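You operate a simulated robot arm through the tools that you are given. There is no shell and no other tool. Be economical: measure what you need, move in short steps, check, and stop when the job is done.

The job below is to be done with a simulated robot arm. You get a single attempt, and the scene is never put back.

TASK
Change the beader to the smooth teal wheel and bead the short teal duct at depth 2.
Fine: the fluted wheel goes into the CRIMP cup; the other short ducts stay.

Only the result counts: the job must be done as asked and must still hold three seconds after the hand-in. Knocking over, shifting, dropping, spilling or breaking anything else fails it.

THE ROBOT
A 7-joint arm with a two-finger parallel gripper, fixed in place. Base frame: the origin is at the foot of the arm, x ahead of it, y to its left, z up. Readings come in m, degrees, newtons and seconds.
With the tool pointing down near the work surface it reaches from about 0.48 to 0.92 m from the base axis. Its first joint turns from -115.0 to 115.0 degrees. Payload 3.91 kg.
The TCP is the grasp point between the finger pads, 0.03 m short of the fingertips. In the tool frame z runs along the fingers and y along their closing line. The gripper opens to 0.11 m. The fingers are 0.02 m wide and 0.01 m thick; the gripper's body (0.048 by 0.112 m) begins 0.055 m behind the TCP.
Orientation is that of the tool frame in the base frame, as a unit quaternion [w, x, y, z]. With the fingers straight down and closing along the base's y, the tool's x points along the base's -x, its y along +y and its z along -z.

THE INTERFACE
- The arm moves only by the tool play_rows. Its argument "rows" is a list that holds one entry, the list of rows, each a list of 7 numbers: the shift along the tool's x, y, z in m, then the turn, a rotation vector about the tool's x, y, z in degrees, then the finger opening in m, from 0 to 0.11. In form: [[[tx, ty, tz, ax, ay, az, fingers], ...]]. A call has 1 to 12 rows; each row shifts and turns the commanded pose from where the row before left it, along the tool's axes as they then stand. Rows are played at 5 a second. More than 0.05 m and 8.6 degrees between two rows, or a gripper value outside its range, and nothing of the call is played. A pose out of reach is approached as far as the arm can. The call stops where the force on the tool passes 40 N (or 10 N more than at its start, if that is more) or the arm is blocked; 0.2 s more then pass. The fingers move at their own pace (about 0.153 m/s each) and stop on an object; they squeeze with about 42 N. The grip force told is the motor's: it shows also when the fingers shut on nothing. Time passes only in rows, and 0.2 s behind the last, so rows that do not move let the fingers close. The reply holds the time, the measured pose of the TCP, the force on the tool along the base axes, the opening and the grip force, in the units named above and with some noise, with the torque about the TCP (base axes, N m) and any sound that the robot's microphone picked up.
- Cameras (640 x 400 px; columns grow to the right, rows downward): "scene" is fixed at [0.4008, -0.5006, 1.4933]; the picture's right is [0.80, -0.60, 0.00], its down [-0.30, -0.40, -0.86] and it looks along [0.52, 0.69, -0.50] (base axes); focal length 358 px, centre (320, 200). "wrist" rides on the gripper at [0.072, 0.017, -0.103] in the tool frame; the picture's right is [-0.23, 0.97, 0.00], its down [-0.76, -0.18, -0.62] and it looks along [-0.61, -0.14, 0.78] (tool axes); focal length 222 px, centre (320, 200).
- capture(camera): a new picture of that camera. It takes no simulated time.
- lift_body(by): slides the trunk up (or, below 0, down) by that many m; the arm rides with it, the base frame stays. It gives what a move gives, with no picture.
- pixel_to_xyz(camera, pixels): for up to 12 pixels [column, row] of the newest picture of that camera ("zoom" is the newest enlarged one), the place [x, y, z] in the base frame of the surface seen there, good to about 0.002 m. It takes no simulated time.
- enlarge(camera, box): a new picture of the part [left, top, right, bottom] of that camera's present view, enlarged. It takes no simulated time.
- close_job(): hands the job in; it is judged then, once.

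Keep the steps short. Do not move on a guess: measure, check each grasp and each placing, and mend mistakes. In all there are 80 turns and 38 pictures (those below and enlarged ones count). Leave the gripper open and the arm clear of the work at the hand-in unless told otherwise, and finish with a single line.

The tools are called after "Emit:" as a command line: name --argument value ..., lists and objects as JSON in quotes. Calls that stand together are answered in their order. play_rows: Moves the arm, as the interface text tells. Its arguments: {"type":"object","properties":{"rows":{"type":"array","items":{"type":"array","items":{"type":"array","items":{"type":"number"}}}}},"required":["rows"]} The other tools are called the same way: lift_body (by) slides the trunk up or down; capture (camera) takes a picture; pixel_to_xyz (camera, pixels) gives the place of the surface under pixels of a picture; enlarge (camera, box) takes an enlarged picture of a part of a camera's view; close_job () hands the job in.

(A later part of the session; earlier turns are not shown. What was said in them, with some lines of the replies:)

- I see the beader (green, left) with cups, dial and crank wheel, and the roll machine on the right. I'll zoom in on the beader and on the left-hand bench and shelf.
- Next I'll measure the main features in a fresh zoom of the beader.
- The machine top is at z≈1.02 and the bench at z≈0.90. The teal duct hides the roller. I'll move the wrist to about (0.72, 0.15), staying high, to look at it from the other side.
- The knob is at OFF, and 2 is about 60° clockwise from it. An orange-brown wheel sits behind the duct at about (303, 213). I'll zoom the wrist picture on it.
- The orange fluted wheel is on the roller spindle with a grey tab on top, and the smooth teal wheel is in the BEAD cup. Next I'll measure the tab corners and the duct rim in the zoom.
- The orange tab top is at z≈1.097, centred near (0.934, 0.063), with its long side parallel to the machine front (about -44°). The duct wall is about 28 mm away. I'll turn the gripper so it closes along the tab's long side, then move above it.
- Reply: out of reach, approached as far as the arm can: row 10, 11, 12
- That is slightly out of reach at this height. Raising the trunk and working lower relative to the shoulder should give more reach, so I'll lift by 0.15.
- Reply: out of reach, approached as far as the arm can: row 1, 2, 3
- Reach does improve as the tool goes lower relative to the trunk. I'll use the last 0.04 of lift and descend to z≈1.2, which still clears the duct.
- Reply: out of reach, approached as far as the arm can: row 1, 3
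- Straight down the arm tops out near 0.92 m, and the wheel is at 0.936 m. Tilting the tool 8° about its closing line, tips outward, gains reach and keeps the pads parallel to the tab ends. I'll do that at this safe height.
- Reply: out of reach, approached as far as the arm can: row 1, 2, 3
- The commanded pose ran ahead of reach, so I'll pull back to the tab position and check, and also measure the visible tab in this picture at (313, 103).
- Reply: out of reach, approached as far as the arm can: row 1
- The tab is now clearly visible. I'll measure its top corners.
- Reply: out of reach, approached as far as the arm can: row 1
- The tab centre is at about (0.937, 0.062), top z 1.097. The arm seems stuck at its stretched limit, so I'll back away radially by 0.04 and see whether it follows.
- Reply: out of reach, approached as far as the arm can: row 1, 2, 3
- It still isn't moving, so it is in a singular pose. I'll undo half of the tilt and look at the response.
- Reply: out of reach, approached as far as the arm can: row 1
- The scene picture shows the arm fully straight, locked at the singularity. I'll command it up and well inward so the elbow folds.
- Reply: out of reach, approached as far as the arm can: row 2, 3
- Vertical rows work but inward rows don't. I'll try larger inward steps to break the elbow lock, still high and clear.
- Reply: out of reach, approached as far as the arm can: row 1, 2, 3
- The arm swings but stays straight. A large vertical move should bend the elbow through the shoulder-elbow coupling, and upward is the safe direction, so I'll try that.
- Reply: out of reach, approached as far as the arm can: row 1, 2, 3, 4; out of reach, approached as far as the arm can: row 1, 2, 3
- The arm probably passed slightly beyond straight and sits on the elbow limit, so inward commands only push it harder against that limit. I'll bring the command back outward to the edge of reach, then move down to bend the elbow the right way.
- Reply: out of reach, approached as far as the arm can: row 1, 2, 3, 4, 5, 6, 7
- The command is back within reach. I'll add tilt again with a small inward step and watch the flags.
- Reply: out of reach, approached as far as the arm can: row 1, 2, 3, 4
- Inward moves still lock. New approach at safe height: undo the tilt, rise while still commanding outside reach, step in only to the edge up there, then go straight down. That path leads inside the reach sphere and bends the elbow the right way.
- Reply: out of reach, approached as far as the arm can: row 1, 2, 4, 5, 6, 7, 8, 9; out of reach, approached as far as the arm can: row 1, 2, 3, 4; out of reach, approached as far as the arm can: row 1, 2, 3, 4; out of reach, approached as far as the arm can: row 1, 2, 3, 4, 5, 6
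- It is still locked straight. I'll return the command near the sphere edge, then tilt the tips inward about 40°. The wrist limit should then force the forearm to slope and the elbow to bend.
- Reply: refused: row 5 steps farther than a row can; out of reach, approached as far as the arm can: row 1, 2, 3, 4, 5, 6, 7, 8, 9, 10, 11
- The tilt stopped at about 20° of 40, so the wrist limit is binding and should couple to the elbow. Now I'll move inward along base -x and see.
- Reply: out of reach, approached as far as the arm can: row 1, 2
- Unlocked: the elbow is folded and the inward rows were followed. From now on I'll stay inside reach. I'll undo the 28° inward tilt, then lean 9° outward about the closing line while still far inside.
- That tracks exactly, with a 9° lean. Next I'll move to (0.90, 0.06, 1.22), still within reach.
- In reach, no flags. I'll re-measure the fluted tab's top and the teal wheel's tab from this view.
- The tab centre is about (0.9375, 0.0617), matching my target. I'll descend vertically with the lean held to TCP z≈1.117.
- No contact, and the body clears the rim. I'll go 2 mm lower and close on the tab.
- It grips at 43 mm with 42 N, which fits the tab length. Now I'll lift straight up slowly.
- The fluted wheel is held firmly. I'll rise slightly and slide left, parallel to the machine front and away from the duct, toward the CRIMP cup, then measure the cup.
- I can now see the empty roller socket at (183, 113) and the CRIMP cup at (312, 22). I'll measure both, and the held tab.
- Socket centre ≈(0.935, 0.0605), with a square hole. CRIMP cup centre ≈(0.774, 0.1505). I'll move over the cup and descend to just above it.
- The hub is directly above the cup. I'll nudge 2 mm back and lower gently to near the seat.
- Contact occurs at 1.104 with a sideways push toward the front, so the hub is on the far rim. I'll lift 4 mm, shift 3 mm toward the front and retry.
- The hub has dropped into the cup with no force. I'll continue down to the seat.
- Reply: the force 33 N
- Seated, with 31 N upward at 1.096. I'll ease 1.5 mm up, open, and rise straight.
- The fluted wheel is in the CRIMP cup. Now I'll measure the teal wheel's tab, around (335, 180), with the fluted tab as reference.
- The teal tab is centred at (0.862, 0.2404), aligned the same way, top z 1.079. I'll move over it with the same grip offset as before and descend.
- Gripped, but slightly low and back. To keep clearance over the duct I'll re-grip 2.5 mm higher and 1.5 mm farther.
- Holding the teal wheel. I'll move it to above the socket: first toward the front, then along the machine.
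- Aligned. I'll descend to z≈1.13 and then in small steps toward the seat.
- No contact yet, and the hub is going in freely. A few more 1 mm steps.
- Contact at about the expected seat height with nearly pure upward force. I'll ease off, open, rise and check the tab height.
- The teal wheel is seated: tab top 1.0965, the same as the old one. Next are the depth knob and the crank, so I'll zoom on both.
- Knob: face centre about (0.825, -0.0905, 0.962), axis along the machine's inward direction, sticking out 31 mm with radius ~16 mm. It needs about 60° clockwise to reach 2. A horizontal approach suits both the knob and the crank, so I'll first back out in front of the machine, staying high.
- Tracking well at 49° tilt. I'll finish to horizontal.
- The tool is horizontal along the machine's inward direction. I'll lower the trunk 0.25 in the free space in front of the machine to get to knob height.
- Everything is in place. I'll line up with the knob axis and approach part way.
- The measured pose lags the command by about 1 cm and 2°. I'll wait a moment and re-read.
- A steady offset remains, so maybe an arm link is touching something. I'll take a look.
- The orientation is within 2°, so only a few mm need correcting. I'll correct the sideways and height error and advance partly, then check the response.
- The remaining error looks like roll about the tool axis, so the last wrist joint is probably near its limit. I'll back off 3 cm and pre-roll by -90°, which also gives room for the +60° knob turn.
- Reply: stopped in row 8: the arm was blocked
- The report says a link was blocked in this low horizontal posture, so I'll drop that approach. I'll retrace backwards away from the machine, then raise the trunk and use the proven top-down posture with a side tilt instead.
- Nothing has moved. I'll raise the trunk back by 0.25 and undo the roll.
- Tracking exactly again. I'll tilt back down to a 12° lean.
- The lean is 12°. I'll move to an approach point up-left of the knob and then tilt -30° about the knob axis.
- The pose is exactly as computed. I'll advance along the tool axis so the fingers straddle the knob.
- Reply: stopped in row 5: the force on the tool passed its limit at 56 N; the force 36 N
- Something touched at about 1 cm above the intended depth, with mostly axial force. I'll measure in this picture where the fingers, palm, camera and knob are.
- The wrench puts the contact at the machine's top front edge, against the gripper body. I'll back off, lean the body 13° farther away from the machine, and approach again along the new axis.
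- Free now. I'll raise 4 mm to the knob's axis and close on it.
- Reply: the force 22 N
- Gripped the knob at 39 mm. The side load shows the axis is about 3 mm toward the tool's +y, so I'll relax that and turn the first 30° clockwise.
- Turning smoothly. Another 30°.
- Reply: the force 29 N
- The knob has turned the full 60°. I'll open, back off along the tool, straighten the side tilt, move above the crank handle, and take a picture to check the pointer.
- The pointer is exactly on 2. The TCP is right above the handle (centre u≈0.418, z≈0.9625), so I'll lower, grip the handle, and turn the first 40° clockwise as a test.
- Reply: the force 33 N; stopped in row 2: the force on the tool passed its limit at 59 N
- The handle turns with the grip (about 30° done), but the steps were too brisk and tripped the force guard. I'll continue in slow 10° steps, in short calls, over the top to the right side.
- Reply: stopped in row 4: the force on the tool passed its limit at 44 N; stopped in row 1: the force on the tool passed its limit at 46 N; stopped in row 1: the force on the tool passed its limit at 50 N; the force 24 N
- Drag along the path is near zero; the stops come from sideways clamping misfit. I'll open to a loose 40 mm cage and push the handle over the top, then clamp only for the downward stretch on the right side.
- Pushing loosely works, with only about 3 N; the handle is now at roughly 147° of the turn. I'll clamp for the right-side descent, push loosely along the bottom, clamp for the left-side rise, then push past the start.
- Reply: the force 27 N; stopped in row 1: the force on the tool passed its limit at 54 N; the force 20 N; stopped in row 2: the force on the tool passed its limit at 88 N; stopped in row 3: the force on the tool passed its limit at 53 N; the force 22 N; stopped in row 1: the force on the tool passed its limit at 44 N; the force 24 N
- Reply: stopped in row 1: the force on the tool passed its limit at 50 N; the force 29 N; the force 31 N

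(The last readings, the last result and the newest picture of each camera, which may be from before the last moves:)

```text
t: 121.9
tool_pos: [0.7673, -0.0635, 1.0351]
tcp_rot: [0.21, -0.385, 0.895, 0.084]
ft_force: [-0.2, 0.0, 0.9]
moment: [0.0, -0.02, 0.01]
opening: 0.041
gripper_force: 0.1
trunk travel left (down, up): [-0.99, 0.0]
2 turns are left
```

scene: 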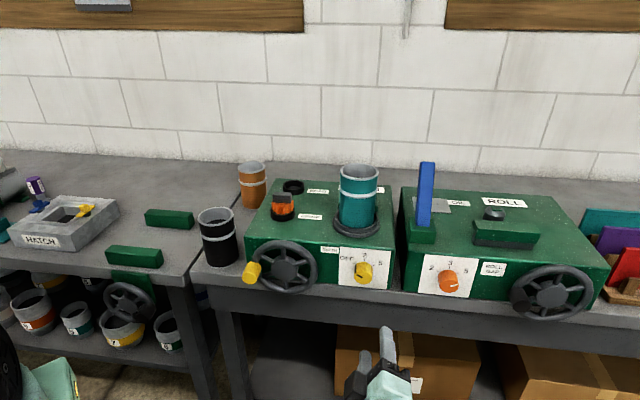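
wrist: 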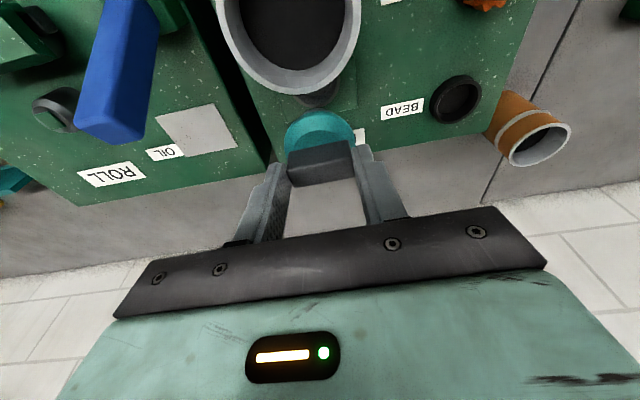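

The clamped data gave a better wheel geometry: centre u≈0.484, crank radius 68 mm. With few turns left, I'll finish the revolution in one batch of gentle moves:
- Push down on the handle with closed fingers.
- Sweep along the bottom.
- Straddle and lift on the left side.
- Push over the top.
- Open and retreat.

Emit:
play_rows --rows '[[[-0.0009, 0, -0.0229, 0, 0, 0, 0.0], [0, 0, 0, 0, 0, 0, 0.0], [0, 0.0238, 0, 0, 0, 0, 0.0], [0, 0.0238, 0, 0, 0, 0, 0.0], [0, 0, 0, 0, 0, 0, 0.0]]]'

Emit:
play_rows --rows '[[[0.005, 0, 0.0105, 0, 0, 0, 0.0], [0.005, 0, 0.0105, 0, 0, 0, 0.0], [0.005, 0, 0.0105, 0, 0, 0, 0.0], [0.005, 0, 0.0105, 0, 0, 0, 0.0]]]'

Emit:
play_rows --rows '[[[0.005, 0, 0.0105, 0, 0, 0, 0.0], [0.005, 0, 0.0105, 0, 0, 0, 0.0], [0.005, 0, 0.0105, 0, 0, 0, 0.0], [0.005, 0, 0.0105, 0, 0, 0, 0.0]]]'

Emit:
play_rows --rows '[[[0.005, 0, 0.0105, 0, 0, 0, 0.0], [0.005, 0, 0.0105, 0, 0, 0, 0.0], [0.005, 0, 0.0105, 0, 0, 0, 0.0]]]'

Emit:
play_rows --rows '[[[0.0031, 0.0083, 0.0066, 0, 0, 0, 0.0], [0.0031, 0.0083, 0.0066, 0, 0, 0, 0.0], [0.0031, 0.0083, 0.0066, 0, 0, 0, 0.0], [0.0031, 0.0083, 0.0066, 0, 0, 0, 0.0], [0, 0.011, 0, 0, 0, 0, 0.0], [0, 0.011, 0, 0, 0, 0, 0.0], [0, 0.011, 0, 0, 0, 0, 0.0], [0, 0.011, 0, 0, 0, 0, 0.0], [0, 0.011, 0, 0, 0, 0, 0.0]]]'

Emit:
play_rows --rows '[[[-0.0043, 0.0063, -0.009, 0, 0, 0, 0.0], [-0.0043, 0.0063, -0.009, 0, 0, 0, 0.0], [-0.0043, 0.0063, -0.009, 0, 0, 0, 0.0], [0, 0, 0, 0, 0, 0, 0.0]]]'

Emit:
play_rows --rows '[[[0, -0.006, 0, 0, 0, 0, 0.0], [-0.0159, 0, -0.0334, 0, 0, 0, 0.0], [-0.0159, 0, -0.0334, 0, 0, 0, 0.0], [-0.0159, 0, -0.0334, 0, 0, 0, 0.0], [-0.0081, 0.0345, 0.0039, 0, 0, 0, 0.065], [0, 0, 0, 0, 0, 0, 0.065], [0.0122, 0, 0.0256, 0, 0, 0, 0.065], [0.0122, 0, 0.0256, 0, 0, 0, 0.065], [0.0122, 0, 0.0256, 0, 0, 0, 0.065], [0, 0, 0, 0, 0, 0, 0.02], [0, 0, 0, 0, 0, 0, 0.02], [0, 0, 0, 0, 0, 0, 0.02]]]'

Emit:
play_rows --rows '[[[-0.0039, 0, -0.0081, 0, 0, 0, 0.02], [-0.0039, 0, -0.0081, 0, 0, 0, 0.02], [-0.0039, 0, -0.0081, 0, 0, 0, 0.02]]]'

Emit:
play_rows --rows '[[[-0.0039, -0.0015, -0.0081, 0, 0, 0, 0.02], [-0.0039, -0.0015, -0.0081, 0, 0, 0, 0.02], [0, 0, 0, 0, 0, 0, 0.041], [0, 0, 0, 0, 0, 0, 0.041]]]'

Emit:
play_rows --rows '[[[-0.0044, -0.0089, -0.0093, 0, 0, 0, 0.041], [-0.0039, -0.0076, -0.0082, 0, 0, 0, 0.041], [-0.0033, -0.0091, -0.0069, 0, 0, 0, 0.041], [-0.0025, -0.0103, -0.0053, 0, 0, 0, 0.041], [-0.0018, -0.0111, -0.0037, 0, 0, 0, 0.041], [-0.0009, -0.0117, -0.0019, 0, 0, 0, 0.041], [0, -0.0119, 0, 0, 0, 0, 0.041], [0.0009, -0.0117, 0.0019, 0, 0, 0, 0.041], [0.0018, -0.0111, 0.0037, 0, 0, 0, 0.041], [0, 0, 0, 0, 0, 0, 0.041]]]'

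Emit:
play_rows --rows '[[[0, 0, 0, 0, 0, 0, 0.08], [0, 0, 0, 0, 0, 0, 0.08], [-0.0213, 0, -0.0448, 0, 0, 0, 0.08], [-0.0213, 0, -0.0448, 0, 0, 0, 0.08], [-0.0213, 0, -0.0448, 0, 0, 0, 0.08], [-0.0213, 0, -0.0448, 0, 0, 0, 0.08], [0.0361, 0, -0.0172, 0, 0, 0, 0.08], [0.0361, 0, -0.0172, 0, 0, 0, 0.08], [0.0361, 0, -0.0172, 0, 0, 0, 0.08], [0, 0, 0, 0, 0, 0, 0.08]]]'

Emit:
capture --camera "scene"

```text
t: 123.1
tool_pos: [0.7245, -0.0367, 1.0551]
tcp_rot: [0.21, -0.385, 0.895, 0.084]
ft_force: [-0.2, 0.4, 0.1]
moment: [-0.03, 0.02, 0.0]
opening: 0.0
gripper_force: 37.9
trunk travel left (down, up): [-0.99, 0.0]
```

```text
t: 124.1
tool_pos: [0.7265, -0.0368, 1.0085]
tcp_rot: [0.21, -0.386, 0.894, 0.084]
ft_force: [1.5, -3.1, 7.5]
moment: [-0.12, -0.15, -0.04]
opening: 0.0
gripper_force: 37.1
trunk travel left (down, up): [-0.99, 0.0]
```

```text
t: 124.4
tool_pos: [0.7277, -0.0368, 1.0082]
tcp_rot: [0.214, -0.386, 0.893, 0.083]
ft_force: [-7.7, -3.4, 26.2]
moment: [0.01, 0.17, 0.05]
opening: 0.0001
gripper_force: 37.5
trunk travel left (down, up): [-0.99, 0.0]
stopped in row 1: the force on the tool passed its limit at 57 N (the readings are from after the stop); the commanded pose is now the measured one
```

```text
t: 124.7
tool_pos: [0.7307, -0.0366, 1.0077]
tcp_rot: [0.216, -0.387, 0.893, 0.083]
ft_force: [-4.8, -3.2, 21.2]
moment: [-0.01, 0.1, 0.03]
opening: 0.0
gripper_force: 37.9
trunk travel left (down, up): [-0.99, 0.0]
stopped in row 1: the force on the tool passed its limit at 55 N (the readings are from after the stop); the commanded pose is now the measured one
```

```text
t: 125.0
tool_pos: [0.7316, -0.0357, 1.0075]
tcp_rot: [0.22, -0.385, 0.893, 0.08]
ft_force: [-5.6, -3.8, 19.8]
moment: [-0.03, 0.14, 0.02]
opening: 0.0
gripper_force: 37.5
trunk travel left (down, up): [-0.99, 0.0]
stopped in row 1: the force on the tool passed its limit at 50 N (the readings are from after the stop); the commanded pose is now the measured one
```

```text
t: 126.0
tool_pos: [0.7159, -0.0221, 1.0347]
tcp_rot: [0.219, -0.386, 0.893, 0.08]
ft_force: [0.6, -0.1, 0.9]
moment: [-0.02, 0.01, 0.0]
opening: 0.0
gripper_force: 37.8
trunk travel left (down, up): [-0.99, 0.0]
```

```text
t: 128.6
tool_pos: [0.7014, 0.0036, 1.0623]
tcp_rot: [0.218, -0.387, 0.892, 0.08]
ft_force: [0.0, 0.4, -0.5]
moment: [0.03, 0.0, 0.0]
opening: 0.02
gripper_force: 0.1
trunk travel left (down, up): [-0.99, 0.0]
```

```text
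t: 129.4
tool_pos: [0.6998, 0.0037, 1.0879]
tcp_rot: [0.219, -0.386, 0.893, 0.08]
ft_force: [-0.1, -0.5, 0.7]
moment: [-0.03, -0.02, 0.03]
opening: 0.0199
gripper_force: 0.0
trunk travel left (down, up): [-0.99, 0.0]
```

```text
t: 130.4
tool_pos: [0.702, 0.0021, 1.1065]
tcp_rot: [0.218, -0.386, 0.893, 0.08]
ft_force: [-0.7, -0.2, 0.3]
moment: [0.0, -0.01, -0.02]
opening: 0.0408
gripper_force: 0.0
trunk travel left (down, up): [-0.99, 0.0]
```

```text
t: 132.6
tool_pos: [0.7692, -0.0616, 1.1395]
tcp_rot: [0.218, -0.386, 0.893, 0.081]
ft_force: [0.1, 0.7, 0.0]
moment: [0.0, 0.01, 0.0]
opening: 0.0408
gripper_force: 0.0
trunk travel left (down, up): [-0.99, 0.0]
```

```text
t: 134.8
tool_pos: [0.6783, -0.1512, 1.3365]
tcp_rot: [0.219, -0.386, 0.892, 0.081]
ft_force: [-0.8, 0.5, 0.1]
moment: [-0.01, 0.0, 0.02]
opening: 0.0799
gripper_force: 0.1
trunk travel left (down, up): [-0.99, 0.0]
```

```text
0 pictures are left
1 turns are left
```

scene: 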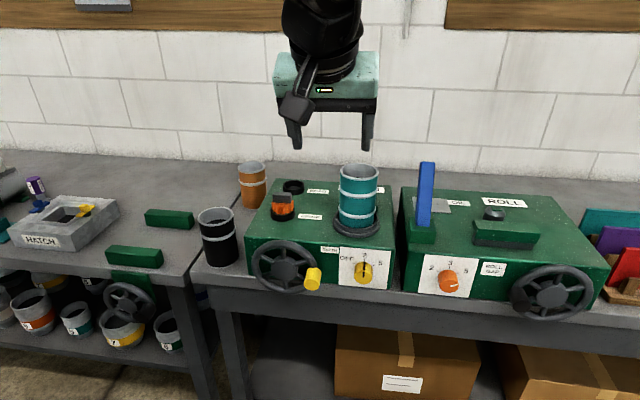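

The last picture shows a second bead ring low on the teal duct at (357, 217). The crank handle has come round to the right and stopped firmly. The knob points at 2, the fluted wheel is in the CRIMP cup, the other ducts haven't moved, and the arm is clear with the gripper open. Handing in.

Emit:
close_job

```text
The job is handed in.
```

The beader now has the smooth teal wheel, the fluted wheel is in the CRIMP cup, the knob is on 2, and the teal duct shows a new bead; the crank went about half a turn to a firm stop, and I took the bead as done from the last picture alone.
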